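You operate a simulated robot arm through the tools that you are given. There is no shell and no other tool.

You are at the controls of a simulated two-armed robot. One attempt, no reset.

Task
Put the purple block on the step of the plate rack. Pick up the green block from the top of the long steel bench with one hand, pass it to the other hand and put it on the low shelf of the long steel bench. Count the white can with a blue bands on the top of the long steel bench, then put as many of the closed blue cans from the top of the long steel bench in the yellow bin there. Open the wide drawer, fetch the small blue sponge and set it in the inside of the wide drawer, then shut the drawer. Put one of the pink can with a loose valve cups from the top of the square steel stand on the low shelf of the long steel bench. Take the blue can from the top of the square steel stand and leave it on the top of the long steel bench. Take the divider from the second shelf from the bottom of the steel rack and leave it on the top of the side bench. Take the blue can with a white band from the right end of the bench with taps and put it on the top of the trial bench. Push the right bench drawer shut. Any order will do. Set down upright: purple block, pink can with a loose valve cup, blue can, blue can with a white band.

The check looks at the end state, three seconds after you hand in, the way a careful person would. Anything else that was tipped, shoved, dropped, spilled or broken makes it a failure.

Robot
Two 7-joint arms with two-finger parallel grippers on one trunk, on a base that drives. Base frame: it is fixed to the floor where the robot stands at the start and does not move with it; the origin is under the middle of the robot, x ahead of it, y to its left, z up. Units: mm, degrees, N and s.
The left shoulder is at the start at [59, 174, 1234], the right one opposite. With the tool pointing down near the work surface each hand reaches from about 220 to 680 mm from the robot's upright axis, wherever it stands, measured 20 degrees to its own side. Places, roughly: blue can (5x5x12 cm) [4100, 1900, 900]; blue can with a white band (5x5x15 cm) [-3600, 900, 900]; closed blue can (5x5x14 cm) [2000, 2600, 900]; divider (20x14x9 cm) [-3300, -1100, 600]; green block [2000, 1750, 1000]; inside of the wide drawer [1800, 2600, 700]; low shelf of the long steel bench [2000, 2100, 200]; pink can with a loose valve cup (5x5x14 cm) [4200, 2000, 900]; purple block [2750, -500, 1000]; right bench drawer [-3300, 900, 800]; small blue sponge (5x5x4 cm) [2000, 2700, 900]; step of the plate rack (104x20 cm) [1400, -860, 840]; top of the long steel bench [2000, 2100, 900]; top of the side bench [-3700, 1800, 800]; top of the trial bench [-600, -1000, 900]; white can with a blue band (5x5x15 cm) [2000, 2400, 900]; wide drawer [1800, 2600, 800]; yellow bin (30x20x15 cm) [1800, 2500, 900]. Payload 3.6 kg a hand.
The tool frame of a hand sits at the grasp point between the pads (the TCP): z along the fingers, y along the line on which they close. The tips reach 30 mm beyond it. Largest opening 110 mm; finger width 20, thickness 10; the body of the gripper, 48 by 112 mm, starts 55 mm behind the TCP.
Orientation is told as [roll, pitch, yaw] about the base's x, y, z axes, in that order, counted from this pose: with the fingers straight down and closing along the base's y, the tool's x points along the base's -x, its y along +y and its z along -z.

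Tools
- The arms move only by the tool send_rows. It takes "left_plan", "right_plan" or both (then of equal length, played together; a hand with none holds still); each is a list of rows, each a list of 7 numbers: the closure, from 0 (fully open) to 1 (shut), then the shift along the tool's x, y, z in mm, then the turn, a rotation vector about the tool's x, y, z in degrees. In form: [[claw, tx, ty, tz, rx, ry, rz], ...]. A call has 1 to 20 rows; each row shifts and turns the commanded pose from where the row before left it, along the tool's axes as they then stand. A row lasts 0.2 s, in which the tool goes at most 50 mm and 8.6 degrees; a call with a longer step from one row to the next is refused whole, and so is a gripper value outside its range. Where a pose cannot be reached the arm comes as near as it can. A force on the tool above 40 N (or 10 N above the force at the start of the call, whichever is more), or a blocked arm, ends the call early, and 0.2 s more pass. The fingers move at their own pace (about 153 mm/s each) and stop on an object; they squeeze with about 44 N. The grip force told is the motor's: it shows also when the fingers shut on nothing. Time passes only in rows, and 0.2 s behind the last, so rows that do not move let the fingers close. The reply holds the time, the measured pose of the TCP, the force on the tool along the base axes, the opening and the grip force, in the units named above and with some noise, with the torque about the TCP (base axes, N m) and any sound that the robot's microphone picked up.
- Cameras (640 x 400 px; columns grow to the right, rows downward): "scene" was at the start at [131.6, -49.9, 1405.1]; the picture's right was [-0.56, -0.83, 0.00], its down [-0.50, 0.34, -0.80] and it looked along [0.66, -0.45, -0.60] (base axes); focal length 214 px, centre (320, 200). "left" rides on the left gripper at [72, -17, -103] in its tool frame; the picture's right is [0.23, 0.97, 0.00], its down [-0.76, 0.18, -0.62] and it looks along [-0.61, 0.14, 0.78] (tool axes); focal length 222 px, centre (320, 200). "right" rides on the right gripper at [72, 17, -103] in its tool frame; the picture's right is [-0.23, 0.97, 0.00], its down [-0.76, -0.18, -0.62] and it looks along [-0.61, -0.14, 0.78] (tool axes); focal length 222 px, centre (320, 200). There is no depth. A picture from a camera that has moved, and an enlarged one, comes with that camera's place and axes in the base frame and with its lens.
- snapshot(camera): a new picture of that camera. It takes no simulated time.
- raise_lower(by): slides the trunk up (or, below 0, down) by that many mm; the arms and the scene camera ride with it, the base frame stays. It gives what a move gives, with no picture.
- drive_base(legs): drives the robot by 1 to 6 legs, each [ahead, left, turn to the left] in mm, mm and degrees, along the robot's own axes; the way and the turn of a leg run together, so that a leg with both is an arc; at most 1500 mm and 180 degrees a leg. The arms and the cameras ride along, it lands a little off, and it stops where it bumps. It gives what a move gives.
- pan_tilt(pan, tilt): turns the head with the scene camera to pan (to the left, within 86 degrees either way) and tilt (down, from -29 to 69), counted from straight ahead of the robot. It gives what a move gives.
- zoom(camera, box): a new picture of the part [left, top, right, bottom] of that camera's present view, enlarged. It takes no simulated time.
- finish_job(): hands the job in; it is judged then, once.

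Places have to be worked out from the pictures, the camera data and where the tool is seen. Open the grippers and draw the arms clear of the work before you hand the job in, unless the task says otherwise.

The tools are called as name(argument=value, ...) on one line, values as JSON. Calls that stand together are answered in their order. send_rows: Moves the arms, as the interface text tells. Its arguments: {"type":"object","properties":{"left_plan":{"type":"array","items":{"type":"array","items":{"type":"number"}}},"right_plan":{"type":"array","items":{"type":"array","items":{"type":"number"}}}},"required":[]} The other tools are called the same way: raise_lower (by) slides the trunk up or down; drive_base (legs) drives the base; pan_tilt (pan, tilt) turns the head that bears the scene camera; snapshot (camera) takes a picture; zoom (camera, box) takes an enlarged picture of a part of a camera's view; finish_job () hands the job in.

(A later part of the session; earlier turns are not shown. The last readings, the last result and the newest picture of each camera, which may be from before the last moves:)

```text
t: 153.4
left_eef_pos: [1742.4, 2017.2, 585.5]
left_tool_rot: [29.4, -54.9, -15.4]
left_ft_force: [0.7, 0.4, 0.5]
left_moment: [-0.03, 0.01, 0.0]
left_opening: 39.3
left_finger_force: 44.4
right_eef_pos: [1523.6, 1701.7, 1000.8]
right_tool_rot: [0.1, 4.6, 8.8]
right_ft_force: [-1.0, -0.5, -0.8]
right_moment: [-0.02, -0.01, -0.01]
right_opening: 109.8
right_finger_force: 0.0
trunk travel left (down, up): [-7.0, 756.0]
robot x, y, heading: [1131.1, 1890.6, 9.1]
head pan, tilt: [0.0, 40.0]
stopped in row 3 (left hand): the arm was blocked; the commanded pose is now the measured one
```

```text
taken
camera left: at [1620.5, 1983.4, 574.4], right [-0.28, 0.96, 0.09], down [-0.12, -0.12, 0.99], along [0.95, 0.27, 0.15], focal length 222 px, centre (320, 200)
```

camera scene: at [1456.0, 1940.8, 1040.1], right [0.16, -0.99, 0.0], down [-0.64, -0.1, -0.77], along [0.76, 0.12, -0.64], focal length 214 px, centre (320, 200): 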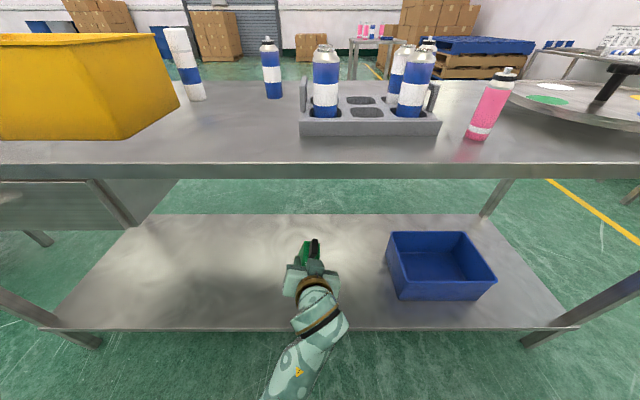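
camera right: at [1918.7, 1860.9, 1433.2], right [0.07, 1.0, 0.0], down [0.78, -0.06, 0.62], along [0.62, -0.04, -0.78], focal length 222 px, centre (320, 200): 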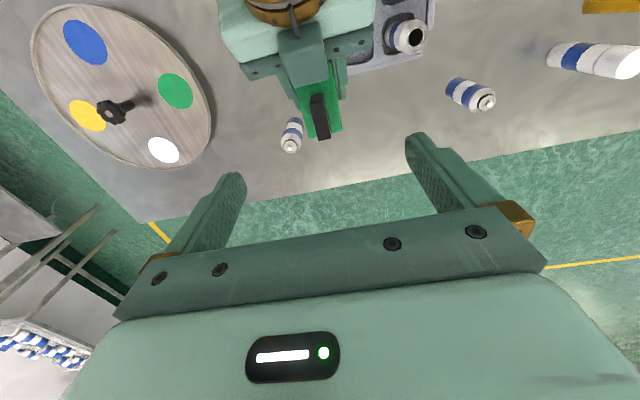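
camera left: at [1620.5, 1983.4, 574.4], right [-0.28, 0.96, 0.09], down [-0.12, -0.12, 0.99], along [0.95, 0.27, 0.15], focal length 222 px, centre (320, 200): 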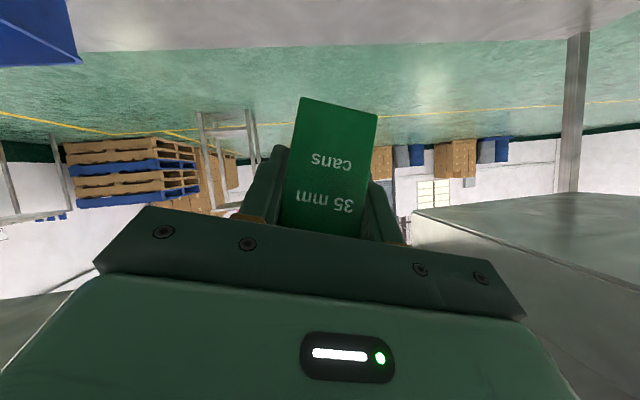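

The leaning chest is pressing against the left forearm. I'll back off, raise the trunk to free the arm, and re-extend it farther forward before lowering again.

drive_base(legs=[[-250, 0, 0]])

raise_lower(by=230)

pan_tilt(pan=15, tilt=50)

snapshot(camera="scene")

```text
t: 155.2
left_eef_pos: [1496.4, 1979.1, 586.5]
left_tool_rot: [29.4, -55.0, -15.1]
left_ft_force: [-0.5, -0.3, 0.7]
left_moment: [-0.01, 0.05, 0.04]
left_opening: 40.1
left_finger_force: 44.1
right_eef_pos: [1276.3, 1663.8, 1001.4]
right_tool_rot: [0.1, 4.6, 8.9]
right_ft_force: [-1.0, -0.2, -0.1]
right_moment: [0.04, 0.0, 0.0]
right_opening: 109.8
right_finger_force: 0.0
trunk travel left (down, up): [-7.0, 756.0]
robot x, y, heading: [885.6, 1853.4, 9.3]
head pan, tilt: [0.0, 40.0]
```

```text
t: 156.3
left_eef_pos: [1496.4, 2034.9, 659.4]
left_tool_rot: [44.5, -52.5, -26.5]
left_ft_force: [-0.4, -0.5, -0.2]
left_moment: [0.0, -0.01, 0.0]
left_opening: 39.8
left_finger_force: 44.3
right_eef_pos: [1269.0, 1662.8, 1087.3]
right_tool_rot: [0.3, 3.8, 8.8]
right_ft_force: [0.3, -0.1, 0.6]
right_moment: [0.0, 0.03, 0.0]
right_opening: 110.2
right_finger_force: 0.1
trunk travel left (down, up): [-90.0, 673.0]
robot x, y, heading: [881.5, 1852.8, 9.2]
head pan, tilt: [0.0, 40.0]
stopped: the arm was blocked; the commanded pose is now the measured one
```

```text
t: 157.1
left_eef_pos: [1497.2, 2035.3, 657.0]
left_tool_rot: [44.4, -52.4, -26.4]
left_ft_force: [0.1, -0.5, 0.2]
left_moment: [-0.02, 0.03, -0.02]
left_opening: 39.7
left_finger_force: 43.4
right_eef_pos: [1270.8, 1662.6, 1085.7]
right_tool_rot: [0.2, 3.9, 8.8]
right_ft_force: [-0.7, 0.3, -0.5]
right_moment: [0.05, 0.02, -0.03]
right_opening: 110.1
right_finger_force: 0.1
trunk travel left (down, up): [-90.0, 673.0]
robot x, y, heading: [877.7, 1853.7, 9.4]
head pan, tilt: [15.0, 50.0]
```

```text
taken
camera scene: at [1142.7, 1911.8, 1115.4], right [0.41, -0.91, 0.0], down [-0.7, -0.31, -0.64], along [0.59, 0.26, -0.77], focal length 214 px, centre (320, 200)
```

scene: 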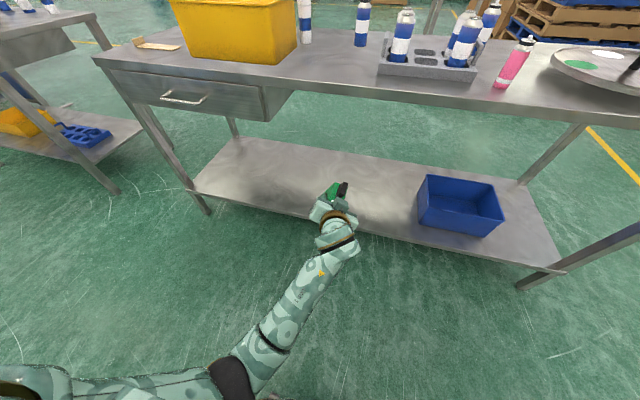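

The left arm has twisted into an awkward posture. In free air here, I'll carefully raise the hand while turning it back towards level, in small steps.

send_rows(left_plan=[[1, -31, 17, -17, 0, 0, 0], [1, -31, 17, -17, 0, 0, 0], [1, 0, 0, 0, 4.1, 3.1, -4.8], [1, 0, 0, 0, 0, 0, 0]])

snapshot(camera="scene")

```text
t: 157.7
left_eef_pos: [1489.2, 2081.8, 702.5]
left_tool_rot: [54.9, -46.3, -33.7]
left_ft_force: [0.4, -0.1, 0.2]
left_moment: [0.0, 0.04, -0.02]
left_opening: 39.7
left_finger_force: 44.0
right_eef_pos: [1270.8, 1661.9, 1086.3]
right_tool_rot: [0.2, 3.8, 8.8]
right_ft_force: [0.2, 0.3, 0.4]
right_moment: [-0.01, 0.0, 0.01]
right_opening: 110.1
right_finger_force: 0.0
trunk travel left (down, up): [-90.0, 673.0]
robot x, y, heading: [886.0, 1851.7, 9.1]
head pan, tilt: [15.0, 50.0]
stopped in row 2 (left hand): the arm was blocked; the commanded pose is now the measured one
```

```text
taken
camera scene: at [1142.7, 1912.0, 1115.4], right [0.41, -0.91, 0.0], down [-0.7, -0.31, -0.64], along [0.59, 0.26, -0.77], focal length 214 px, centre (320, 200)
```

scene: 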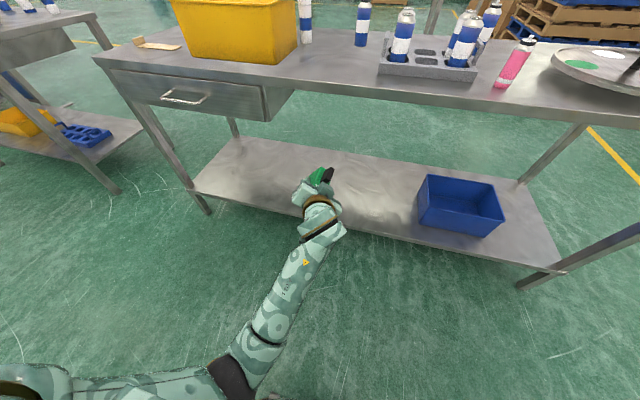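

The elbow seems pinned against the chest. Raising the trunk draws the chest back, so I'll raise a bit more.

raise_lower(by=100)

snapshot(camera="scene")

```text
t: 158.6
left_eef_pos: [1481.2, 2136.3, 760.3]
left_tool_rot: [64.5, -40.2, -39.1]
left_ft_force: [0.5, 0.6, -0.5]
left_moment: [0.02, 0.04, 0.02]
left_opening: 39.8
left_finger_force: 44.0
right_eef_pos: [1251.2, 1660.5, 1158.6]
right_tool_rot: [0.2, 1.5, 8.7]
right_ft_force: [0.2, 0.6, -0.1]
right_moment: [-0.02, 0.01, -0.02]
right_opening: 109.8
right_finger_force: 0.0
trunk travel left (down, up): [-153.0, 610.0]
robot x, y, heading: [881.6, 1851.7, 9.3]
head pan, tilt: [15.0, 50.0]
stopped: the arm was blocked; the commanded pose is now the measured one
```

```text
taken
camera scene: at [1103.3, 1906.1, 1184.0], right [0.41, -0.91, 0.0], down [-0.7, -0.31, -0.64], along [0.59, 0.26, -0.77], focal length 214 px, centre (320, 200)
```

scene: 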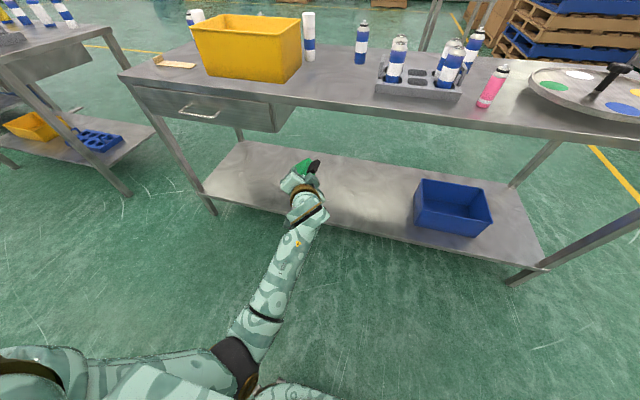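

Still pinned, but the hand drifts up and left. I'll follow that direction to draw the elbow outwards.

send_rows(left_plan=[[1, 3, 40, 12, 0, 0, 0], [1, 3, 40, 12, 0, 0, 0], [1, 3, 40, 12, 0, 0, 0], [1, 3, 40, 12, 0, 0, 0], [1, 0, 0, 0, 0, 0, 0]])

snapshot(camera="scene")

```text
t: 159.8
left_eef_pos: [1483.6, 2278.9, 844.9]
left_tool_rot: [64.0, -40.3, -38.9]
left_ft_force: [-0.2, 0.1, 0.3]
left_moment: [0.03, 0.01, 0.0]
left_opening: 39.5
left_finger_force: 43.8
right_eef_pos: [1252.2, 1660.8, 1157.4]
right_tool_rot: [0.3, 1.7, 8.7]
right_ft_force: [-0.5, 0.2, -0.4]
right_moment: [0.03, 0.0, 0.02]
right_opening: 110.0
right_finger_force: 0.0
trunk travel left (down, up): [-153.0, 610.0]
robot x, y, heading: [879.2, 1849.7, 9.4]
head pan, tilt: [15.0, 50.0]
```

```text
taken
camera scene: at [1104.6, 1906.1, 1182.9], right [0.41, -0.91, 0.0], down [-0.7, -0.31, -0.64], along [0.59, 0.26, -0.77], focal length 214 px, centre (320, 200)
```

scene: 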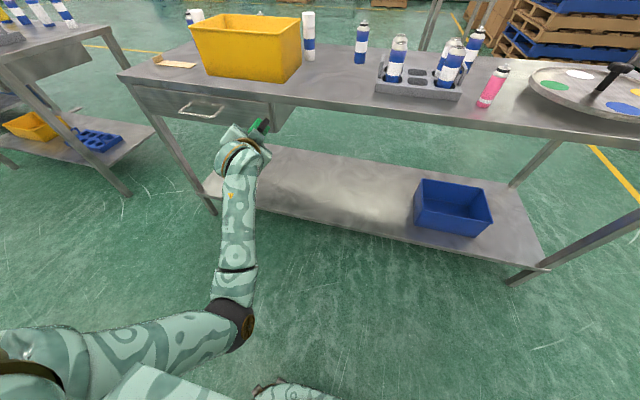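

The elbow is free now. I'll raise the trunk 200 mm and then rotate the hand back to level.

raise_lower(by=200)

```text
t: 161.9
left_eef_pos: [1484.7, 2277.5, 1042.3]
left_tool_rot: [64.0, -40.3, -38.7]
left_ft_force: [0.2, -0.6, -1.0]
left_moment: [0.04, 0.01, -0.02]
left_opening: 39.6
left_finger_force: 44.0
right_eef_pos: [1169.5, 1647.2, 1395.0]
right_tool_rot: [0.4, -8.3, 8.6]
right_ft_force: [-0.1, -0.5, -0.1]
right_moment: [0.04, 0.04, -0.03]
right_opening: 110.3
right_finger_force: 0.1
trunk travel left (down, up): [-353.0, 410.0]
robot x, y, heading: [882.1, 1854.2, 9.0]
head pan, tilt: [15.0, 50.0]
```

Now I'll turn the left hand back to its proper orientation (the block upright) in six small steps.

send_rows(left_plan=[[1, 0, 0, 0, 4.77, 2.0, -5.48], [1, 0, 0, 0, 4.77, 2.0, -5.48], [1, 0, 0, 0, 4.77, 2.0, -5.48], [1, 0, 0, 0, 4.77, 2.0, -5.48], [1, 0, 0, 0, 4.77, 2.0, -5.48], [1, 0, 0, 0, 4.77, 2.0, -5.48], [1, 0, 0, 0, 0, 0, 0]])

snapshot(camera="scene")

snapshot(camera="left")

```text
t: 163.5
left_eef_pos: [1482.4, 2278.5, 1043.1]
left_tool_rot: [0.0, -48.1, 9.1]
left_ft_force: [-0.3, -0.4, 0.1]
left_moment: [0.0, 0.04, -0.05]
left_opening: 39.5
left_finger_force: 44.4
right_eef_pos: [1169.2, 1648.7, 1395.6]
right_tool_rot: [0.4, -8.4, 8.6]
right_ft_force: [1.2, 0.3, 0.1]
right_moment: [0.0, 0.01, 0.02]
right_opening: 110.1
right_finger_force: 0.1
trunk travel left (down, up): [-353.0, 410.0]
robot x, y, heading: [883.3, 1850.3, 9.2]
head pan, tilt: [15.0, 50.0]
```

```text
taken
camera scene: at [1010.9, 1891.2, 1389.6], right [0.41, -0.91, 0.0], down [-0.7, -0.31, -0.64], along [0.59, 0.26, -0.77], focal length 214 px, centre (320, 200)
```

scene: 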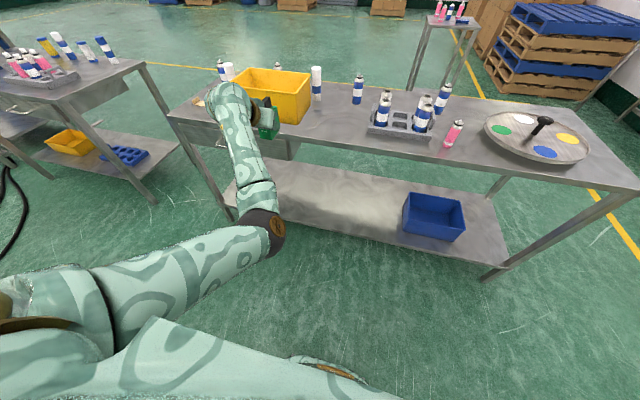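

```text
taken
camera left: at [1361.3, 2241.9, 1059.8], right [-0.3, 0.94, -0.17], down [0.02, 0.18, 0.98], along [0.95, 0.3, -0.07], focal length 222 px, centre (320, 200)
```

left: 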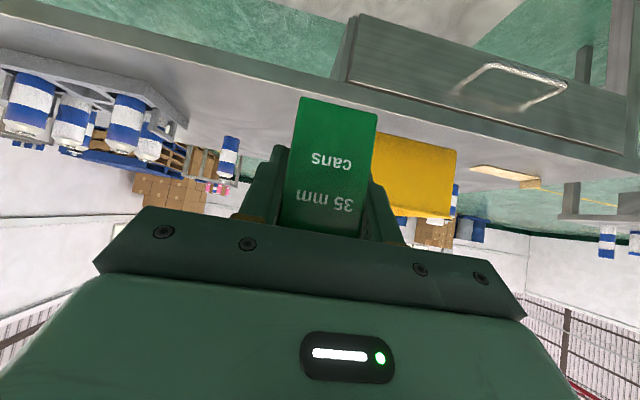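

Orientation is restored and the block is upright, but the left elbow has swung inwards. I'll yaw the hand to the right step by step to coax the elbow back out, checking as I go.

send_rows(left_plan=[[1, 0, 0, 0, 5.94, 0, 5.35], [1, 0, 0, 0, 5.94, 0, 5.35], [1, 0, 0, 0, 5.94, 0, 5.35], [1, 0, 0, 0, 5.94, 0, 5.35], [1, 0, 0, 0, 5.94, 0, 5.35], [1, 0, 0, 0, 0, 0, 0]])

snapshot(camera="scene")

```text
t: 164.9
left_eef_pos: [1482.9, 2277.3, 1042.1]
left_tool_rot: [0.2, -48.0, -31.1]
left_ft_force: [1.1, -0.2, -0.2]
left_moment: [0.0, 0.02, 0.0]
left_opening: 39.8
left_finger_force: 43.7
right_eef_pos: [1169.1, 1647.8, 1395.5]
right_tool_rot: [0.5, -8.3, 8.6]
right_ft_force: [0.5, 0.0, 0.0]
right_moment: [0.0, 0.02, 0.02]
right_opening: 110.3
right_finger_force: 0.0
trunk travel left (down, up): [-353.0, 410.0]
robot x, y, heading: [884.7, 1854.4, 9.2]
head pan, tilt: [15.0, 50.0]
```

```text
taken
camera scene: at [1010.9, 1891.0, 1389.6], right [0.41, -0.91, 0.0], down [-0.7, -0.31, -0.64], along [0.59, 0.26, -0.77], focal length 214 px, centre (320, 200)
```

scene: 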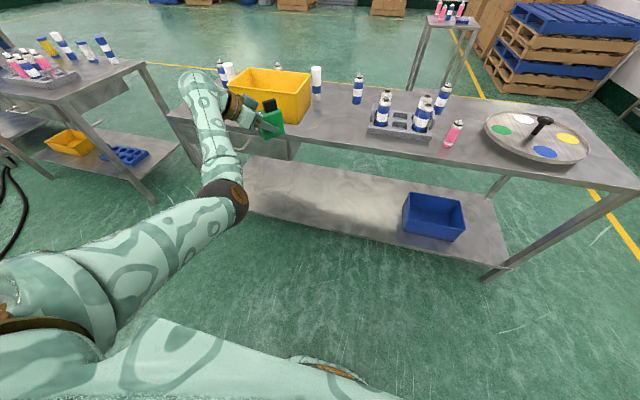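

That is working: the elbow is moving outwards. I'll continue the yaw another 40°.

send_rows(left_plan=[[1, 0, 0, 0, 5.94, 0, 5.35], [1, 0, 0, 0, 5.94, 0, 5.35], [1, 0, 0, 0, 5.94, 0, 5.35], [1, 0, 0, 0, 5.94, 0, 5.35], [1, 0, 0, 0, 5.94, 0, 5.35], [1, 0, 0, 0, 0, 0, 0]])

snapshot(camera="scene")

```text
t: 166.3
left_eef_pos: [1448.6, 2291.2, 1024.9]
left_tool_rot: [0.3, -47.8, -71.1]
left_ft_force: [0.7, 0.3, 0.6]
left_moment: [0.06, -0.01, -0.01]
left_opening: 39.6
left_finger_force: 43.9
left hand out of reach, approached as far as the arm can: row 5
right_eef_pos: [1169.5, 1648.1, 1393.8]
right_tool_rot: [0.4, -8.3, 8.6]
right_ft_force: [-0.3, 0.1, 0.2]
right_moment: [0.03, 0.03, -0.02]
right_opening: 109.9
right_finger_force: 0.1
trunk travel left (down, up): [-353.0, 410.0]
robot x, y, heading: [876.7, 1851.8, 9.2]
head pan, tilt: [15.0, 50.0]
```

```text
taken
camera scene: at [1011.3, 1890.7, 1389.5], right [0.41, -0.91, 0.0], down [-0.7, -0.31, -0.64], along [0.59, 0.26, -0.77], focal length 214 px, centre (320, 200)
```

scene: 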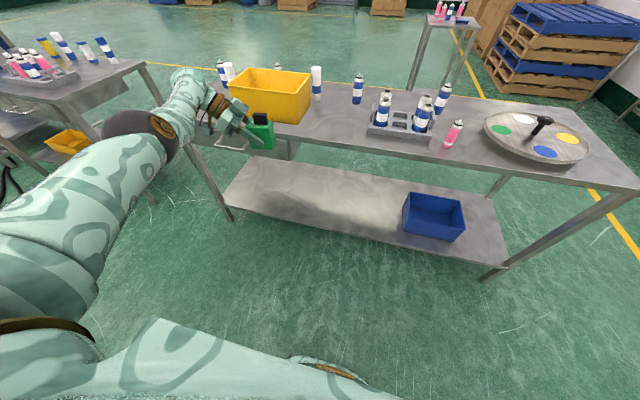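

The arm is nearly straight with the elbow on the outside. I'll bring the hand 200 mm to the right so the elbow bends outwards.

send_rows(left_plan=[[1, -25.1, -18.5, 27.7, 0, 0, 0], [1, -25.1, -18.5, 27.7, 0, 0, 0], [1, -25.1, -18.5, 27.7, 0, 0, 0], [1, -25.1, -18.5, 27.7, 0, 0, 0], [1, -25.1, -18.5, 27.7, 0, 0, 0], [1, 0, 0, 0, 0, 0, 0]])

snapshot(camera="scene")

```text
t: 167.7
left_eef_pos: [1422.0, 2085.0, 1024.7]
left_tool_rot: [0.1, -47.9, -70.9]
left_ft_force: [-0.7, -0.1, 0.5]
left_moment: [0.03, 0.01, -0.01]
left_opening: 39.7
left_finger_force: 43.6
right_eef_pos: [1169.6, 1649.3, 1395.3]
right_tool_rot: [0.3, -8.3, 8.6]
right_ft_force: [0.4, -0.2, -0.4]
right_moment: [0.0, -0.02, -0.02]
right_opening: 110.4
right_finger_force: 0.0
trunk travel left (down, up): [-353.0, 410.0]
robot x, y, heading: [886.2, 1848.7, 9.0]
head pan, tilt: [15.0, 50.0]
```

```text
taken
camera scene: at [1011.1, 1891.4, 1389.5], right [0.41, -0.91, 0.0], down [-0.7, -0.31, -0.64], along [0.59, 0.26, -0.77], focal length 214 px, centre (320, 200)
```

scene: 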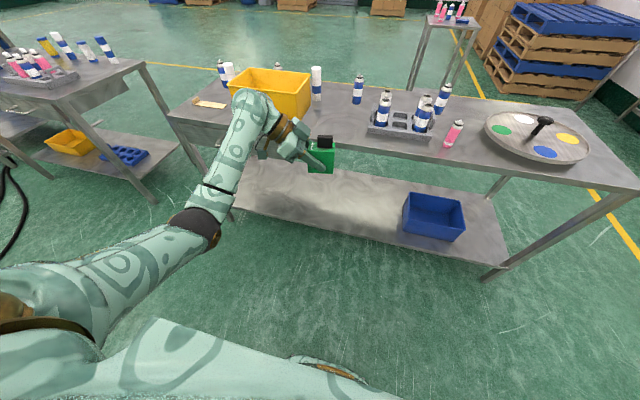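

The elbow still hangs low. I'll continue another 150 mm right and 80 mm back to force it outward.

send_rows(left_plan=[[1, -16.5, -22.6, 19.5, 0, 0, 0], [1, -16.5, -22.6, 19.5, 0, 0, 0], [1, -16.5, -22.6, 19.5, 0, 0, 0], [1, -16.5, -22.6, 19.5, 0, 0, 0], [1, -16.5, -22.6, 19.5, 0, 0, 0], [1, 0, 0, 0, 0, 0, 0]])

snapshot(camera="scene")

```text
t: 169.1
left_eef_pos: [1356.6, 1929.5, 1020.1]
left_tool_rot: [0.1, -48.0, -70.9]
left_ft_force: [0.4, -0.2, -0.4]
left_moment: [0.04, -0.01, -0.01]
left_opening: 39.5
left_finger_force: 43.8
right_eef_pos: [1169.6, 1649.0, 1395.5]
right_tool_rot: [0.5, -8.3, 8.6]
right_ft_force: [0.1, 1.2, -0.2]
right_moment: [0.01, 0.01, 0.01]
right_opening: 109.8
right_finger_force: 0.1
trunk travel left (down, up): [-353.0, 410.0]
robot x, y, heading: [880.7, 1852.2, 9.3]
head pan, tilt: [15.0, 50.0]
```

```text
taken
camera scene: at [1011.0, 1891.6, 1389.5], right [0.41, -0.91, 0.0], down [-0.7, -0.31, -0.64], along [0.59, 0.26, -0.77], focal length 214 px, centre (320, 200)
```

scene: 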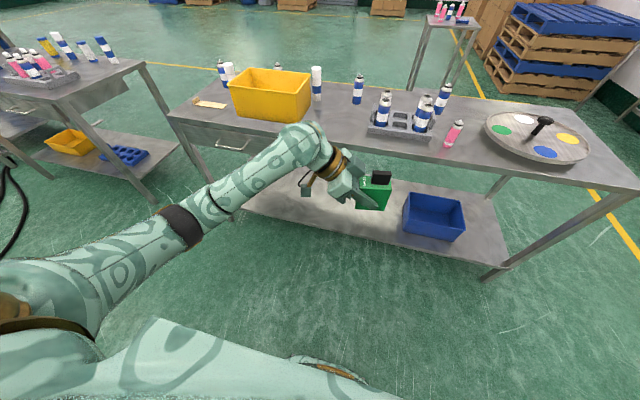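

The elbow is now outside the shoulder-wrist line. I'll move the hand forward 200 mm (well ahead of where the chest will lean) and yaw it partway back, leaving it pointing somewhat right so that the elbow stays out.

send_rows(left_plan=[[1, 8.1, 40.4, 8.9, 0, 0, 0], [1, 8.1, 40.4, 8.9, 0, 0, 0], [1, 8.1, 40.4, 8.9, 0, 0, 0], [1, 8.1, 40.4, 8.9, 0, 0, 0], [1, 8.1, 40.4, 8.9, 0, 0, 0], [1, 0, 0, 0, -5.2, 0, -4.68], [1, 0, 0, 0, -5.2, 0, -4.68], [1, 0, 0, 0, -5.2, 0, -4.68], [1, 0, 0, 0, -5.2, 0, -4.68], [1, 0, 0, 0, -5.2, 0, -4.68], [1, 0, 0, 0, 0, 0, 0]])

snapshot(camera="scene")

```text
t: 171.5
left_eef_pos: [1532.1, 1984.5, 963.6]
left_tool_rot: [0.2, -48.0, -35.9]
left_ft_force: [0.3, 0.6, 0.7]
left_moment: [0.04, 0.04, -0.02]
left_opening: 39.7
left_finger_force: 44.3
left hand out of reach, approached as far as the arm can: row 5
right_eef_pos: [1169.3, 1647.4, 1395.5]
right_tool_rot: [0.4, -8.3, 8.6]
right_ft_force: [-0.4, -0.6, -0.4]
right_moment: [0.0, -0.03, 0.0]
right_opening: 110.3
right_finger_force: 0.1
trunk travel left (down, up): [-353.0, 410.0]
robot x, y, heading: [883.9, 1852.5, 9.3]
head pan, tilt: [15.0, 50.0]
```

```text
taken
camera scene: at [1011.2, 1891.3, 1389.5], right [0.41, -0.91, 0.0], down [-0.7, -0.31, -0.64], along [0.59, 0.26, -0.77], focal length 214 px, centre (320, 200)
```

scene: 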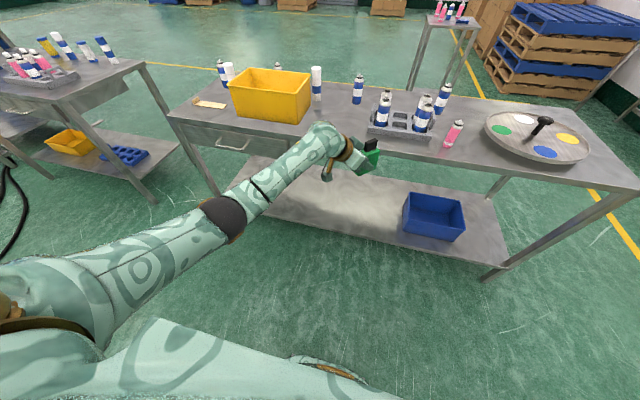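

The hand is well forward (661 mm) with the arm nearly straight. I'll lower the trunk in stages.

raise_lower(by=-180)

snapshot(camera="scene")

```text
t: 173.5
left_eef_pos: [1530.9, 1983.5, 784.4]
left_tool_rot: [0.3, -48.1, -36.1]
left_ft_force: [-0.9, 0.7, -0.2]
left_moment: [0.01, 0.03, 0.04]
left_opening: 39.7
left_finger_force: 43.7
right_eef_pos: [1179.5, 1652.1, 1211.5]
right_tool_rot: [0.6, -7.1, 8.7]
right_ft_force: [-0.5, 0.7, 0.0]
right_moment: [0.01, 0.0, 0.0]
right_opening: 110.1
right_finger_force: 0.1
trunk travel left (down, up): [-173.0, 590.0]
robot x, y, heading: [880.8, 1852.3, 9.2]
head pan, tilt: [15.0, 50.0]
```

```text
taken
camera scene: at [1092.5, 1904.2, 1204.3], right [0.41, -0.91, 0.0], down [-0.7, -0.31, -0.64], along [0.59, 0.26, -0.77], focal length 214 px, centre (320, 200)
```

scene: 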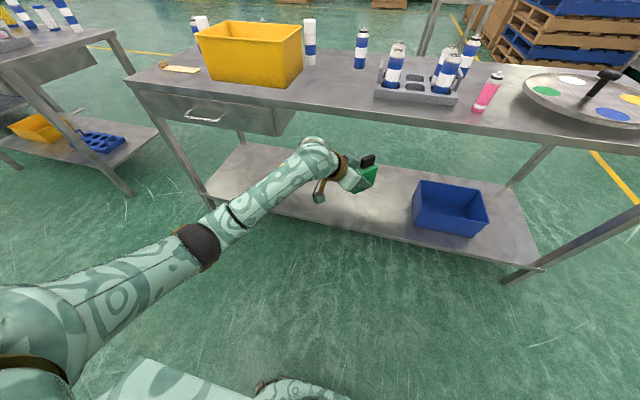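

No blocking. I'll lower the hand itself 150 mm to keep the arm extended, then take the trunk down further.

send_rows(left_plan=[[1, 27.9, 0, 25.1, 0, 0, 0], [1, 27.9, 0, 25.1, 0, 0, 0], [1, 27.9, 0, 25.1, 0, 0, 0], [1, 27.9, 0, 25.1, 0, 0, 0], [1, 0, 0, 0, 0, 0, 0]])

raise_lower(by=-165)

snapshot(camera="scene")

```text
t: 174.7
left_eef_pos: [1532.6, 1986.0, 632.3]
left_tool_rot: [0.2, -48.1, -36.0]
left_ft_force: [-0.1, 0.2, 0.0]
left_moment: [0.04, 0.01, 0.04]
left_opening: 39.7
left_finger_force: 44.0
right_eef_pos: [1179.0, 1650.8, 1212.2]
right_tool_rot: [0.5, -7.1, 8.7]
right_ft_force: [0.1, 0.5, -0.4]
right_moment: [-0.03, 0.0, 0.04]
right_opening: 109.7
right_finger_force: 0.1
trunk travel left (down, up): [-173.0, 590.0]
robot x, y, heading: [882.3, 1852.6, 9.2]
head pan, tilt: [15.0, 50.0]
```

```text
t: 176.6
left_eef_pos: [1531.7, 1983.8, 468.5]
left_tool_rot: [0.2, -48.1, -35.9]
left_ft_force: [0.9, -0.3, 0.0]
left_moment: [0.01, 0.03, 0.0]
left_opening: 39.8
left_finger_force: 44.2
right_eef_pos: [1284.7, 1668.7, 1006.6]
right_tool_rot: [0.6, 6.1, 8.7]
right_ft_force: [0.2, -0.7, 0.0]
right_moment: [0.0, 0.0, 0.05]
right_opening: 109.8
right_finger_force: 0.0
trunk travel left (down, up): [-8.0, 755.0]
robot x, y, heading: [884.9, 1850.7, 9.1]
head pan, tilt: [15.0, 50.0]
```

```text
taken
camera scene: at [1193.5, 1920.4, 1027.0], right [0.41, -0.91, 0.0], down [-0.7, -0.31, -0.64], along [0.59, 0.26, -0.77], focal length 214 px, centre (320, 200)
```

scene: 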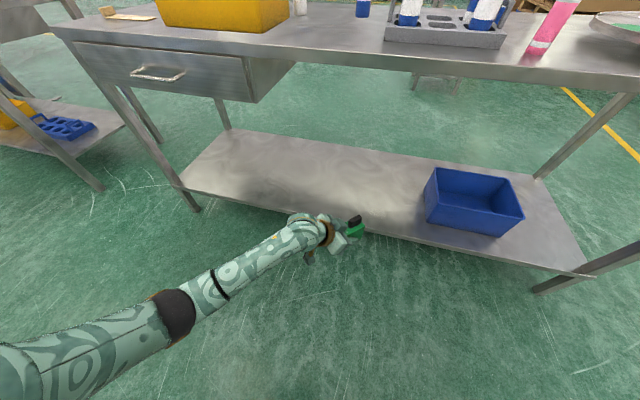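

That posture works. I'll lower the hand to z≈288 and then drive forward 300 mm so the block moves in over the low shelf.

send_rows(left_plan=[[1, 33.4, 0, 30.1, 0, 0, 0], [1, 33.4, 0, 30.1, 0, 0, 0], [1, 33.4, 0, 30.1, 0, 0, 0], [1, 33.4, 0, 30.1, 0, 0, 0], [1, 0, 0, 0, 0, 0, 0]])

snapshot(camera="left")

snapshot(camera="scene")

```text
t: 177.8
left_eef_pos: [1540.2, 1992.5, 301.1]
left_tool_rot: [1.2, -47.4, -36.5]
left_ft_force: [-0.7, 0.4, 0.2]
left_moment: [0.03, 0.04, -0.02]
left_opening: 39.5
left_finger_force: 44.0
left hand out of reach, approached as far as the arm can: row 4
right_eef_pos: [1284.0, 1668.4, 1006.4]
right_tool_rot: [0.6, 6.2, 8.7]
right_ft_force: [-0.4, -0.9, 0.5]
right_moment: [0.02, 0.0, 0.03]
right_opening: 110.2
right_finger_force: 0.1
trunk travel left (down, up): [-8.0, 755.0]
robot x, y, heading: [879.4, 1851.2, 8.9]
head pan, tilt: [15.0, 50.0]
```

```text
taken
camera left: at [1427.1, 2051.9, 318.6], right [0.44, 0.88, -0.15], down [0.14, 0.1, 0.98], along [0.89, -0.46, -0.08], focal length 222 px, centre (320, 200)
```

left: 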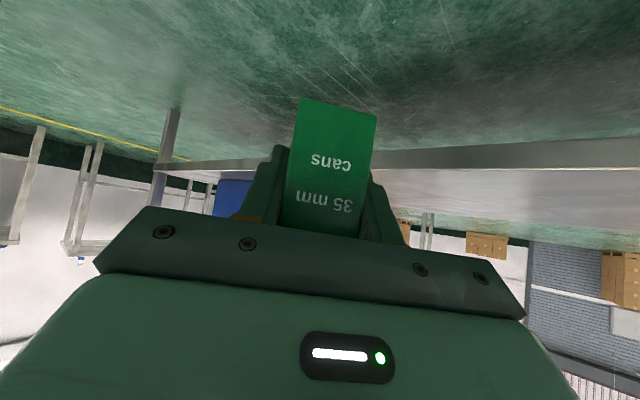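

```text
taken
camera scene: at [1194.1, 1920.6, 1026.7], right [0.41, -0.91, 0.0], down [-0.7, -0.31, -0.64], along [0.59, 0.26, -0.77], focal length 214 px, centre (320, 200)
```

scene: 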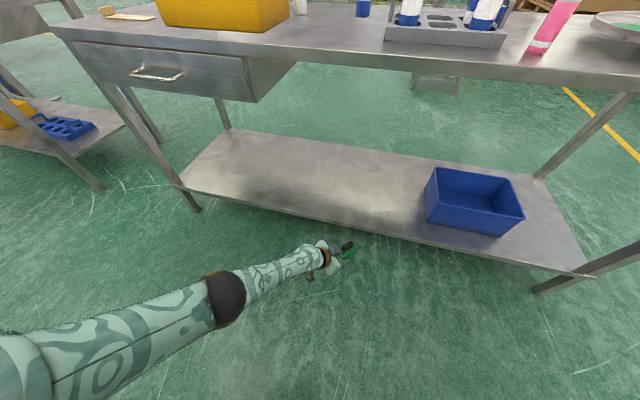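

The views put the shelf surface near z≈240, so the block's bottom is about 25 mm above it and the arm is at its lower limit. I'll lift 20 mm, pull back 30 mm for slack, and then drive in.

send_rows(left_plan=[[1, -0.7, -21.3, -29.1, 1.2, -0.6, 0], [1, 0, 0, 0, 0, 0, 0]])

drive_base(legs=[[200, 0, 0]])

snapshot(camera="left")

snapshot(camera="scene")

```text
t: 178.4
left_eef_pos: [1511.7, 1981.5, 303.1]
left_tool_rot: [-0.4, -48.1, -36.3]
left_ft_force: [0.1, 0.7, 0.2]
left_moment: [0.01, 0.02, 0.0]
left_opening: 39.8
left_finger_force: 44.5
left hand out of reach, approached as far as the arm can: row 1
right_eef_pos: [1284.4, 1668.1, 1005.3]
right_tool_rot: [0.6, 6.1, 8.6]
right_ft_force: [-0.6, -0.1, -0.4]
right_moment: [-0.02, 0.01, 0.01]
right_opening: 109.9
right_finger_force: 0.1
trunk travel left (down, up): [-8.0, 755.0]
robot x, y, heading: [881.4, 1851.8, 9.2]
head pan, tilt: [15.0, 50.0]
```

```text
t: 180.0
left_eef_pos: [1707.5, 2014.9, 302.5]
left_tool_rot: [-0.5, -48.2, -36.1]
left_ft_force: [0.1, 0.3, 0.1]
left_moment: [0.03, 0.0, 0.0]
left_opening: 39.9
left_finger_force: 44.6
right_eef_pos: [1481.5, 1700.9, 1005.7]
right_tool_rot: [0.6, 6.1, 8.7]
right_ft_force: [0.0, 0.3, -0.5]
right_moment: [0.01, 0.0, 0.01]
right_opening: 109.9
right_finger_force: 0.1
trunk travel left (down, up): [-8.0, 755.0]
robot x, y, heading: [1076.8, 1882.7, 9.3]
head pan, tilt: [15.0, 50.0]
```

```text
taken
camera left: at [1596.5, 2076.3, 319.2], right [0.46, 0.87, -0.17], down [0.14, 0.12, 0.98], along [0.88, -0.47, -0.07], focal length 222 px, centre (320, 200)
```

left: 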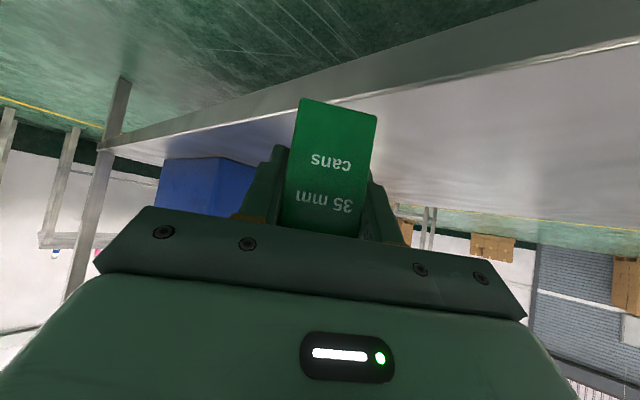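

```text
taken
camera scene: at [1389.9, 1952.5, 1026.5], right [0.41, -0.91, 0.0], down [-0.7, -0.31, -0.64], along [0.59, 0.26, -0.77], focal length 214 px, centre (320, 200)
```

scene: 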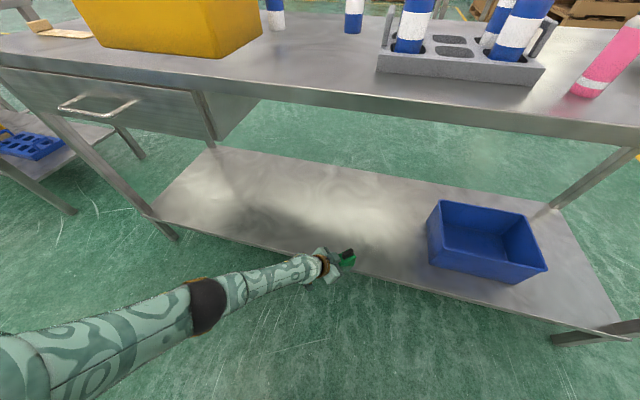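

The shelf front edge is at X'≈2027 and z≈238, and the block's bottom is at z≈266, so it clears. I'll drive in another 130 mm.

drive_base(legs=[[130, 0, 0]])

snapshot(camera="left")

snapshot(camera="scene")

```text
t: 181.3
left_eef_pos: [1836.3, 2035.5, 302.5]
left_tool_rot: [-0.5, -48.1, -36.1]
left_ft_force: [-0.7, -0.1, 0.1]
left_moment: [0.03, -0.01, 0.02]
left_opening: 39.5
left_finger_force: 44.0
right_eef_pos: [1609.9, 1722.0, 1004.7]
right_tool_rot: [0.5, 6.1, 8.7]
right_ft_force: [-0.3, -0.4, 0.6]
right_moment: [0.02, -0.04, -0.01]
right_opening: 109.9
right_finger_force: 0.0
trunk travel left (down, up): [-8.0, 755.0]
robot x, y, heading: [1206.9, 1901.5, 9.3]
head pan, tilt: [15.0, 50.0]
```

```text
taken
camera left: at [1725.4, 2096.9, 319.1], right [0.46, 0.87, -0.17], down [0.14, 0.12, 0.98], along [0.88, -0.47, -0.07], focal length 222 px, centre (320, 200)
```

left: 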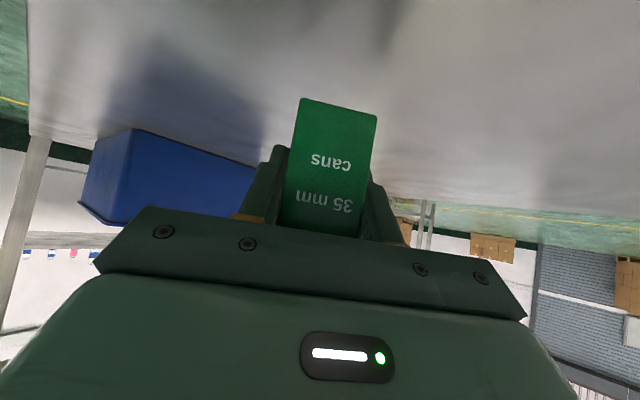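

```text
taken
camera scene: at [1518.8, 1973.2, 1026.5], right [0.41, -0.91, 0.0], down [-0.7, -0.31, -0.64], along [0.59, 0.26, -0.77], focal length 214 px, centre (320, 200)
```

scene: 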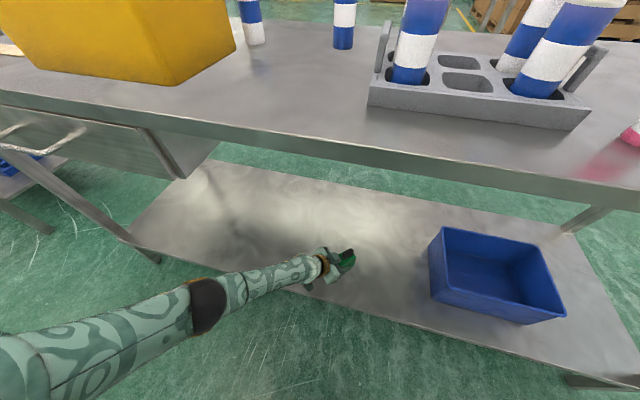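

The block is over the shelf, about 115 mm in from its edge. I'll lower it in small steps until it touches.

send_rows(left_plan=[[1, 4.7, -1.4, 2.3, 0, 0, 0], [1, 4.7, -1.4, 2.3, 0, 0, 0], [1, 4.7, -1.4, 2.3, 0, 0, 0], [1, 4.7, -1.4, 2.3, 0, 0, 0], [1, 2.8, -0.9, 1.4, 0, 0, 0], [1, 2.8, -0.9, 1.4, 0, 0, 0], [1, 2.8, -0.9, 1.4, 0, 0, 0], [1, 0, 0, 0, 0, 0, 0]])

snapshot(camera="left")

```text
t: 183.1
left_eef_pos: [1827.0, 2033.2, 278.2]
left_tool_rot: [0.1, -48.6, -36.3]
left_ft_force: [1.4, 7.1, 35.5]
left_moment: [0.38, 0.5, -0.08]
left_opening: 39.8
left_finger_force: 44.1
right_eef_pos: [1607.0, 1721.4, 1006.8]
right_tool_rot: [0.6, 6.0, 8.7]
right_ft_force: [-0.7, 0.3, 0.0]
right_moment: [0.03, -0.01, 0.05]
right_opening: 109.9
right_finger_force: 0.0
trunk travel left (down, up): [-8.0, 755.0]
robot x, y, heading: [1206.4, 1904.1, 9.0]
head pan, tilt: [15.0, 50.0]
```

```text
taken
camera left: at [1716.1, 2094.9, 294.5], right [0.46, 0.87, -0.17], down [0.13, 0.12, 0.98], along [0.88, -0.47, -0.06], focal length 222 px, centre (320, 200)
```

left: 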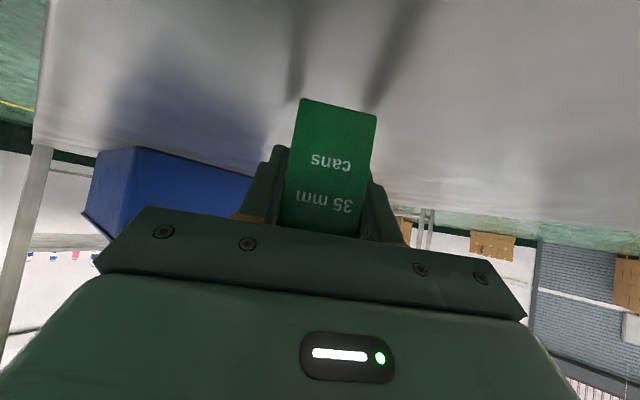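

The block has touched down on the shelf (35 N). I'll ease the pressure, open, and withdraw along the fingers.

send_rows(left_plan=[[1, -1.2, 0, -1.0, 0, 0, 0], [0.5, 0, 0, 0, 0, 0, 0], [0, 0, 0, 0, 0, 0, 0], [0, 0, 0, 0, 0, 0, 0], [0, 0, 0, -30, 0, 0, 0], [0, 0, 0, -40, 0, 0, 0], [0, 0, 0, -40, 0, 0, 0], [0, 0, 0, 0, 0, 0, 0]])

snapshot(camera="left")

zoom(camera="scene", box=[240, 180, 440, 320])

```text
t: 184.9
left_eef_pos: [1759.0, 2082.2, 350.3]
left_tool_rot: [-0.4, -48.1, -36.1]
left_ft_force: [-0.4, 0.7, 0.0]
left_moment: [-0.03, -0.01, -0.01]
left_opening: 109.9
left_finger_force: 0.1
right_eef_pos: [1609.3, 1720.6, 1006.5]
right_tool_rot: [0.6, 6.1, 8.8]
right_ft_force: [0.8, -0.2, 0.5]
right_moment: [0.01, 0.03, -0.03]
right_opening: 110.0
right_finger_force: 0.0
trunk travel left (down, up): [-8.0, 755.0]
robot x, y, heading: [1208.0, 1902.6, 9.2]
head pan, tilt: [15.0, 50.0]
```

```text
taken
camera left: at [1647.4, 2143.5, 365.8], right [0.46, 0.87, -0.17], down [0.14, 0.12, 0.98], along [0.88, -0.47, -0.07], focal length 222 px, centre (320, 200)
```

left: 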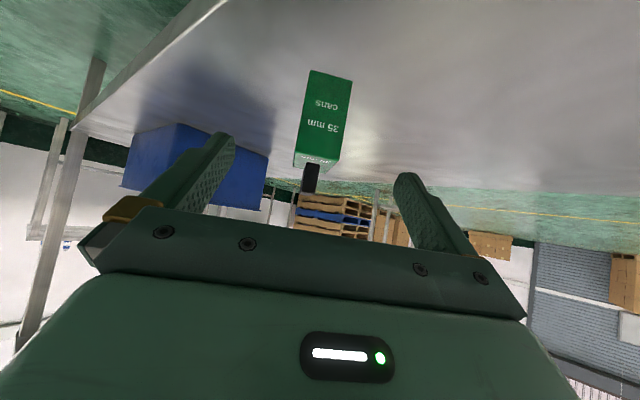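

```text
2.86 times, centred on (340, 250) of scene
camera zoom: at [1518.2, 1973.2, 1026.7], right [0.41, -0.91, 0.0], down [-0.7, -0.31, -0.64], along [0.59, 0.26, -0.77], focal length 613 px, centre (263, 57)
```

zoom: 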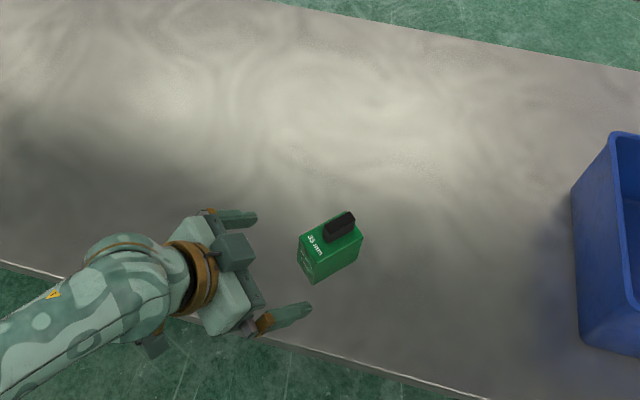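

The green block stands upright on the low shelf. I'll back out, raise the trunk to its normal height, and then straighten the left hand to vertical.

drive_base(legs=[[-350, 0, 0]])

raise_lower(by=345)

snapshot(camera="scene")

```text
t: 187.2
left_eef_pos: [1410.4, 2026.2, 350.0]
left_tool_rot: [-0.3, -48.1, -36.1]
left_ft_force: [0.0, 0.4, -0.7]
left_moment: [0.03, -0.02, 0.01]
left_opening: 109.9
left_finger_force: 0.1
right_eef_pos: [1260.6, 1664.3, 1005.2]
right_tool_rot: [0.6, 6.2, 8.6]
right_ft_force: [0.5, -0.7, 0.0]
right_moment: [0.0, -0.01, 0.02]
right_opening: 110.3
right_finger_force: 0.1
trunk travel left (down, up): [-8.0, 755.0]
robot x, y, heading: [857.9, 1846.6, 9.1]
head pan, tilt: [15.0, 50.0]
```

```text
t: 190.5
left_eef_pos: [1410.0, 2025.5, 694.7]
left_tool_rot: [-0.4, -48.1, -36.1]
left_ft_force: [-0.2, 0.3, -0.5]
left_moment: [0.0, 0.03, 0.01]
left_opening: 110.1
left_finger_force: 0.0
right_eef_pos: [1092.7, 1637.4, 1415.8]
right_tool_rot: [0.9, -13.7, 8.7]
right_ft_force: [-0.8, 0.5, 0.3]
right_moment: [0.01, 0.0, 0.01]
right_opening: 109.9
right_finger_force: 0.0
trunk travel left (down, up): [-353.0, 410.0]
robot x, y, heading: [856.2, 1849.6, 9.1]
head pan, tilt: [15.0, 50.0]
```

```text
taken
camera scene: at [986.1, 1887.2, 1389.5], right [0.41, -0.91, 0.0], down [-0.7, -0.31, -0.64], along [0.59, 0.26, -0.77], focal length 214 px, centre (320, 200)
```

scene: 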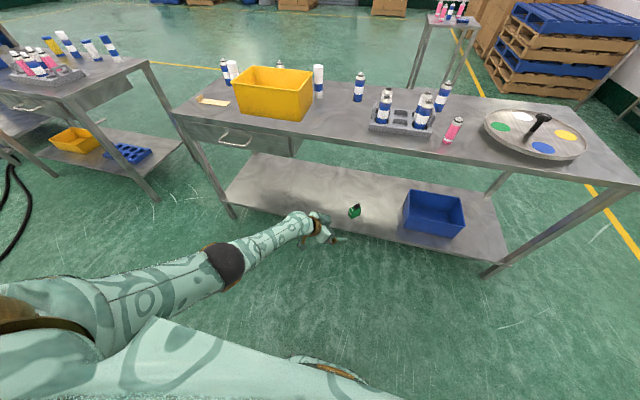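

I'll raise the left hand and rotate it back to pointing straight down, aligned with the robot.

send_rows(left_plan=[[0, -33.4, 0, -30.1, 0, 0, 0], [0, -33.4, 0, -30.1, 0, 0, 0], [0, -33.4, 0, -30.1, 0, 0, 0], [0, -33.4, 0, -30.1, 0, 0, 0], [0, -33.4, 0, -30.1, 0, 0, 0], [0, -33.4, 0, -30.1, 0, 0, 0], [0, -33.4, 0, -30.1, 0, 0, 0], [0, -33.4, 0, -30.1, 0, 0, 0], [0, 0, 0, 0, -2.36, 5.68, -5.3], [0, 0, 0, 0, -2.36, 5.68, -5.3], [0, 0, 0, 0, -2.36, 5.68, -5.3], [0, 0, 0, 0, -2.36, 5.68, -5.3], [0, 0, 0, 0, -2.36, 5.68, -5.3], [0, 0, 0, 0, -2.36, 5.68, -5.3], [0, 0, 0, 0, -2.36, 5.68, -5.3], [0, 0, 0, 0, -2.36, 5.68, -5.3], [0, 0, 0, 0, 0, 0, 0]])

snapshot(camera="scene")

```text
t: 194.1
left_eef_pos: [1409.4, 2028.7, 1055.2]
left_tool_rot: [-0.2, 0.1, 8.9]
left_ft_force: [0.0, 0.7, 0.5]
left_moment: [0.02, 0.01, 0.03]
left_opening: 110.0
left_finger_force: 0.1
right_eef_pos: [1092.5, 1638.6, 1415.8]
right_tool_rot: [0.7, -13.7, 8.8]
right_ft_force: [0.9, -0.3, 0.6]
right_moment: [-0.01, 0.03, 0.02]
right_opening: 110.1
right_finger_force: 0.1
trunk travel left (down, up): [-353.0, 410.0]
robot x, y, heading: [861.9, 1845.3, 9.3]
head pan, tilt: [15.0, 50.0]
```

```text
taken
camera scene: at [985.7, 1887.6, 1389.6], right [0.41, -0.91, 0.0], down [-0.7, -0.31, -0.64], along [0.59, 0.26, -0.77], focal length 214 px, centre (320, 200)
```

scene: 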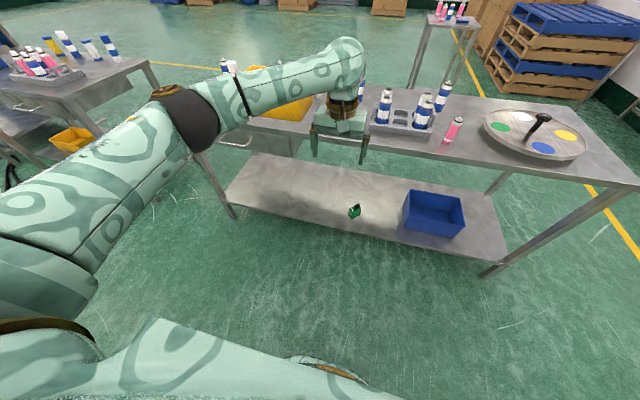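

Both elbows are back out. I'll bring both hands to a ready posture above bench height.

send_rows(left_plan=[[0, 26, 22, -30, 0, 0, 0], [0, 26, 22, -30, 0, 0, 0], [0, 26, 22, -30, 0, 0, 0], [0, 26, 22, -30, 0, 0, 0], [0, 26, 22, -30, 0, 0, 0], [0, 0, 0, 0, 0, 0, 0], [0, 0, 0, 0, 0, 0, 0], [0, 0, 0, 0, 0, 0, 0], [0, 0, 0, 0, 0, 0, 0], [0, 0, 0, 0, 0, 0, 0]], right_plan=[[0, -29, 7, 0, 0, 6.8, 0], [0, -29, 7, 0, 0, 6.8, 0], [0, -29, 7, 29, 0, 0, 0], [0, -29, 7, 29, 0, 0, 0], [0, -29, 7, 29, 0, 0, 0], [0, -29, 7, 29, 0, 0, 0], [0, -29, 7, 29, 0, 0, 0], [0, 0, 0, 29, 0, 0, 0], [0, 0, 0, 29, 0, 0, 0], [0, 0, 0, 0, 0, 0, 0]])

```text
t: 196.3
left_eef_pos: [1263.1, 2117.5, 1203.9]
left_tool_rot: [-0.3, 0.0, 8.7]
left_ft_force: [-0.1, -0.4, 1.1]
left_moment: [0.04, 0.01, -0.02]
left_opening: 110.2
left_finger_force: 0.1
right_eef_pos: [1277.3, 1734.7, 1208.0]
right_tool_rot: [0.8, -0.3, 8.9]
right_ft_force: [1.3, 0.2, -0.8]
right_moment: [0.01, -0.05, -0.03]
right_opening: 109.9
right_finger_force: 0.0
right hand out of reach, approached as far as the arm can: row 1, 2
trunk travel left (down, up): [-353.0, 410.0]
robot x, y, heading: [860.8, 1846.6, 9.3]
head pan, tilt: [15.0, 50.0]
```

Ready. I'll drive to stand before the bin, near the bench's left half.

drive_base(legs=[[450, 322, 0], [190, 0, 0]])

pan_tilt(pan=0, tilt=50)

snapshot(camera="scene")

snapshot(camera="right")

snapshot(camera="left")

```text
t: 200.8
left_eef_pos: [1837.4, 2534.2, 1204.5]
left_tool_rot: [-0.3, 0.2, 8.8]
left_ft_force: [-0.4, -0.2, 0.9]
left_moment: [0.02, -0.05, 0.0]
left_opening: 110.3
left_finger_force: 0.0
right_eef_pos: [1850.7, 2151.9, 1207.7]
right_tool_rot: [0.7, -0.2, 8.8]
right_ft_force: [-0.1, 0.5, 0.1]
right_moment: [-0.01, -0.04, -0.02]
right_opening: 109.9
right_finger_force: 0.0
trunk travel left (down, up): [-353.0, 410.0]
robot x, y, heading: [1433.7, 2262.0, 9.1]
head pan, tilt: [15.0, 50.0]
stopped in leg 2: the robot was blocked; the commanded pose is now the measured one
```

```text
t: 201.6
left_eef_pos: [1837.6, 2534.6, 1203.8]
left_tool_rot: [-0.3, 0.2, 8.7]
left_ft_force: [1.0, -0.3, -0.2]
left_moment: [-0.02, 0.0, -0.01]
left_opening: 110.2
left_finger_force: 0.2
right_eef_pos: [1852.3, 2152.0, 1208.2]
right_tool_rot: [0.7, -0.1, 8.8]
right_ft_force: [-0.3, -0.3, -0.8]
right_moment: [0.02, 0.0, 0.0]
right_opening: 110.2
right_finger_force: 0.1
trunk travel left (down, up): [-353.0, 410.0]
robot x, y, heading: [1433.8, 2263.3, 9.2]
head pan, tilt: [0.0, 50.0]
```

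```text
taken
camera scene: at [1565.9, 2285.0, 1389.5], right [0.16, -0.99, 0.0], down [-0.76, -0.12, -0.64], along [0.63, 0.1, -0.77], focal length 214 px, centre (320, 200)
```

scene: 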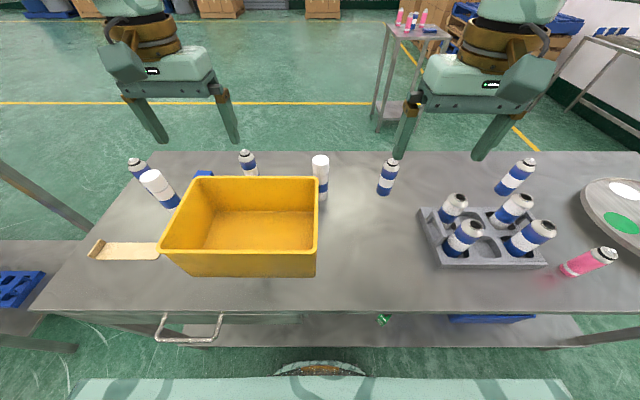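

```text
taken
camera right: at [1777.3, 2156.4, 1310.4], right [0.08, 1.0, 0.01], down [0.78, -0.07, 0.62], along [0.62, -0.04, -0.78], focal length 222 px, centre (320, 200)
```

right: 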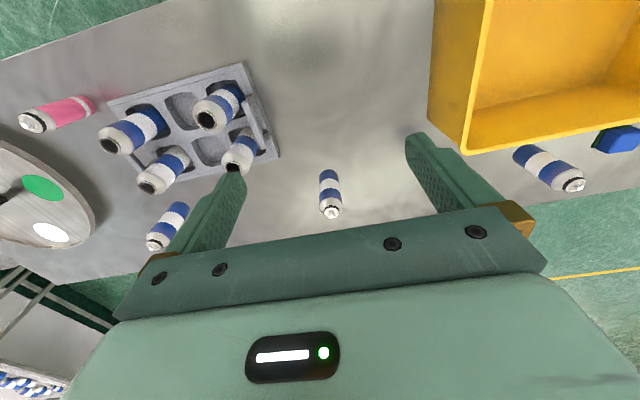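

```text
taken
camera left: at [1768.5, 2507.7, 1308.5], right [-0.37, 0.93, 0.0], down [0.73, 0.29, 0.62], along [0.58, 0.23, -0.78], focal length 222 px, centre (320, 200)
```

left: 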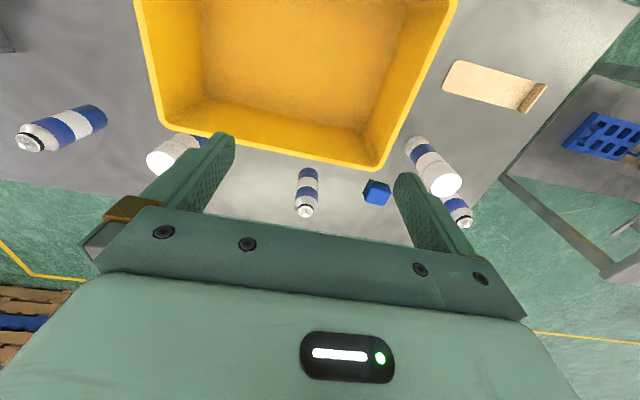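

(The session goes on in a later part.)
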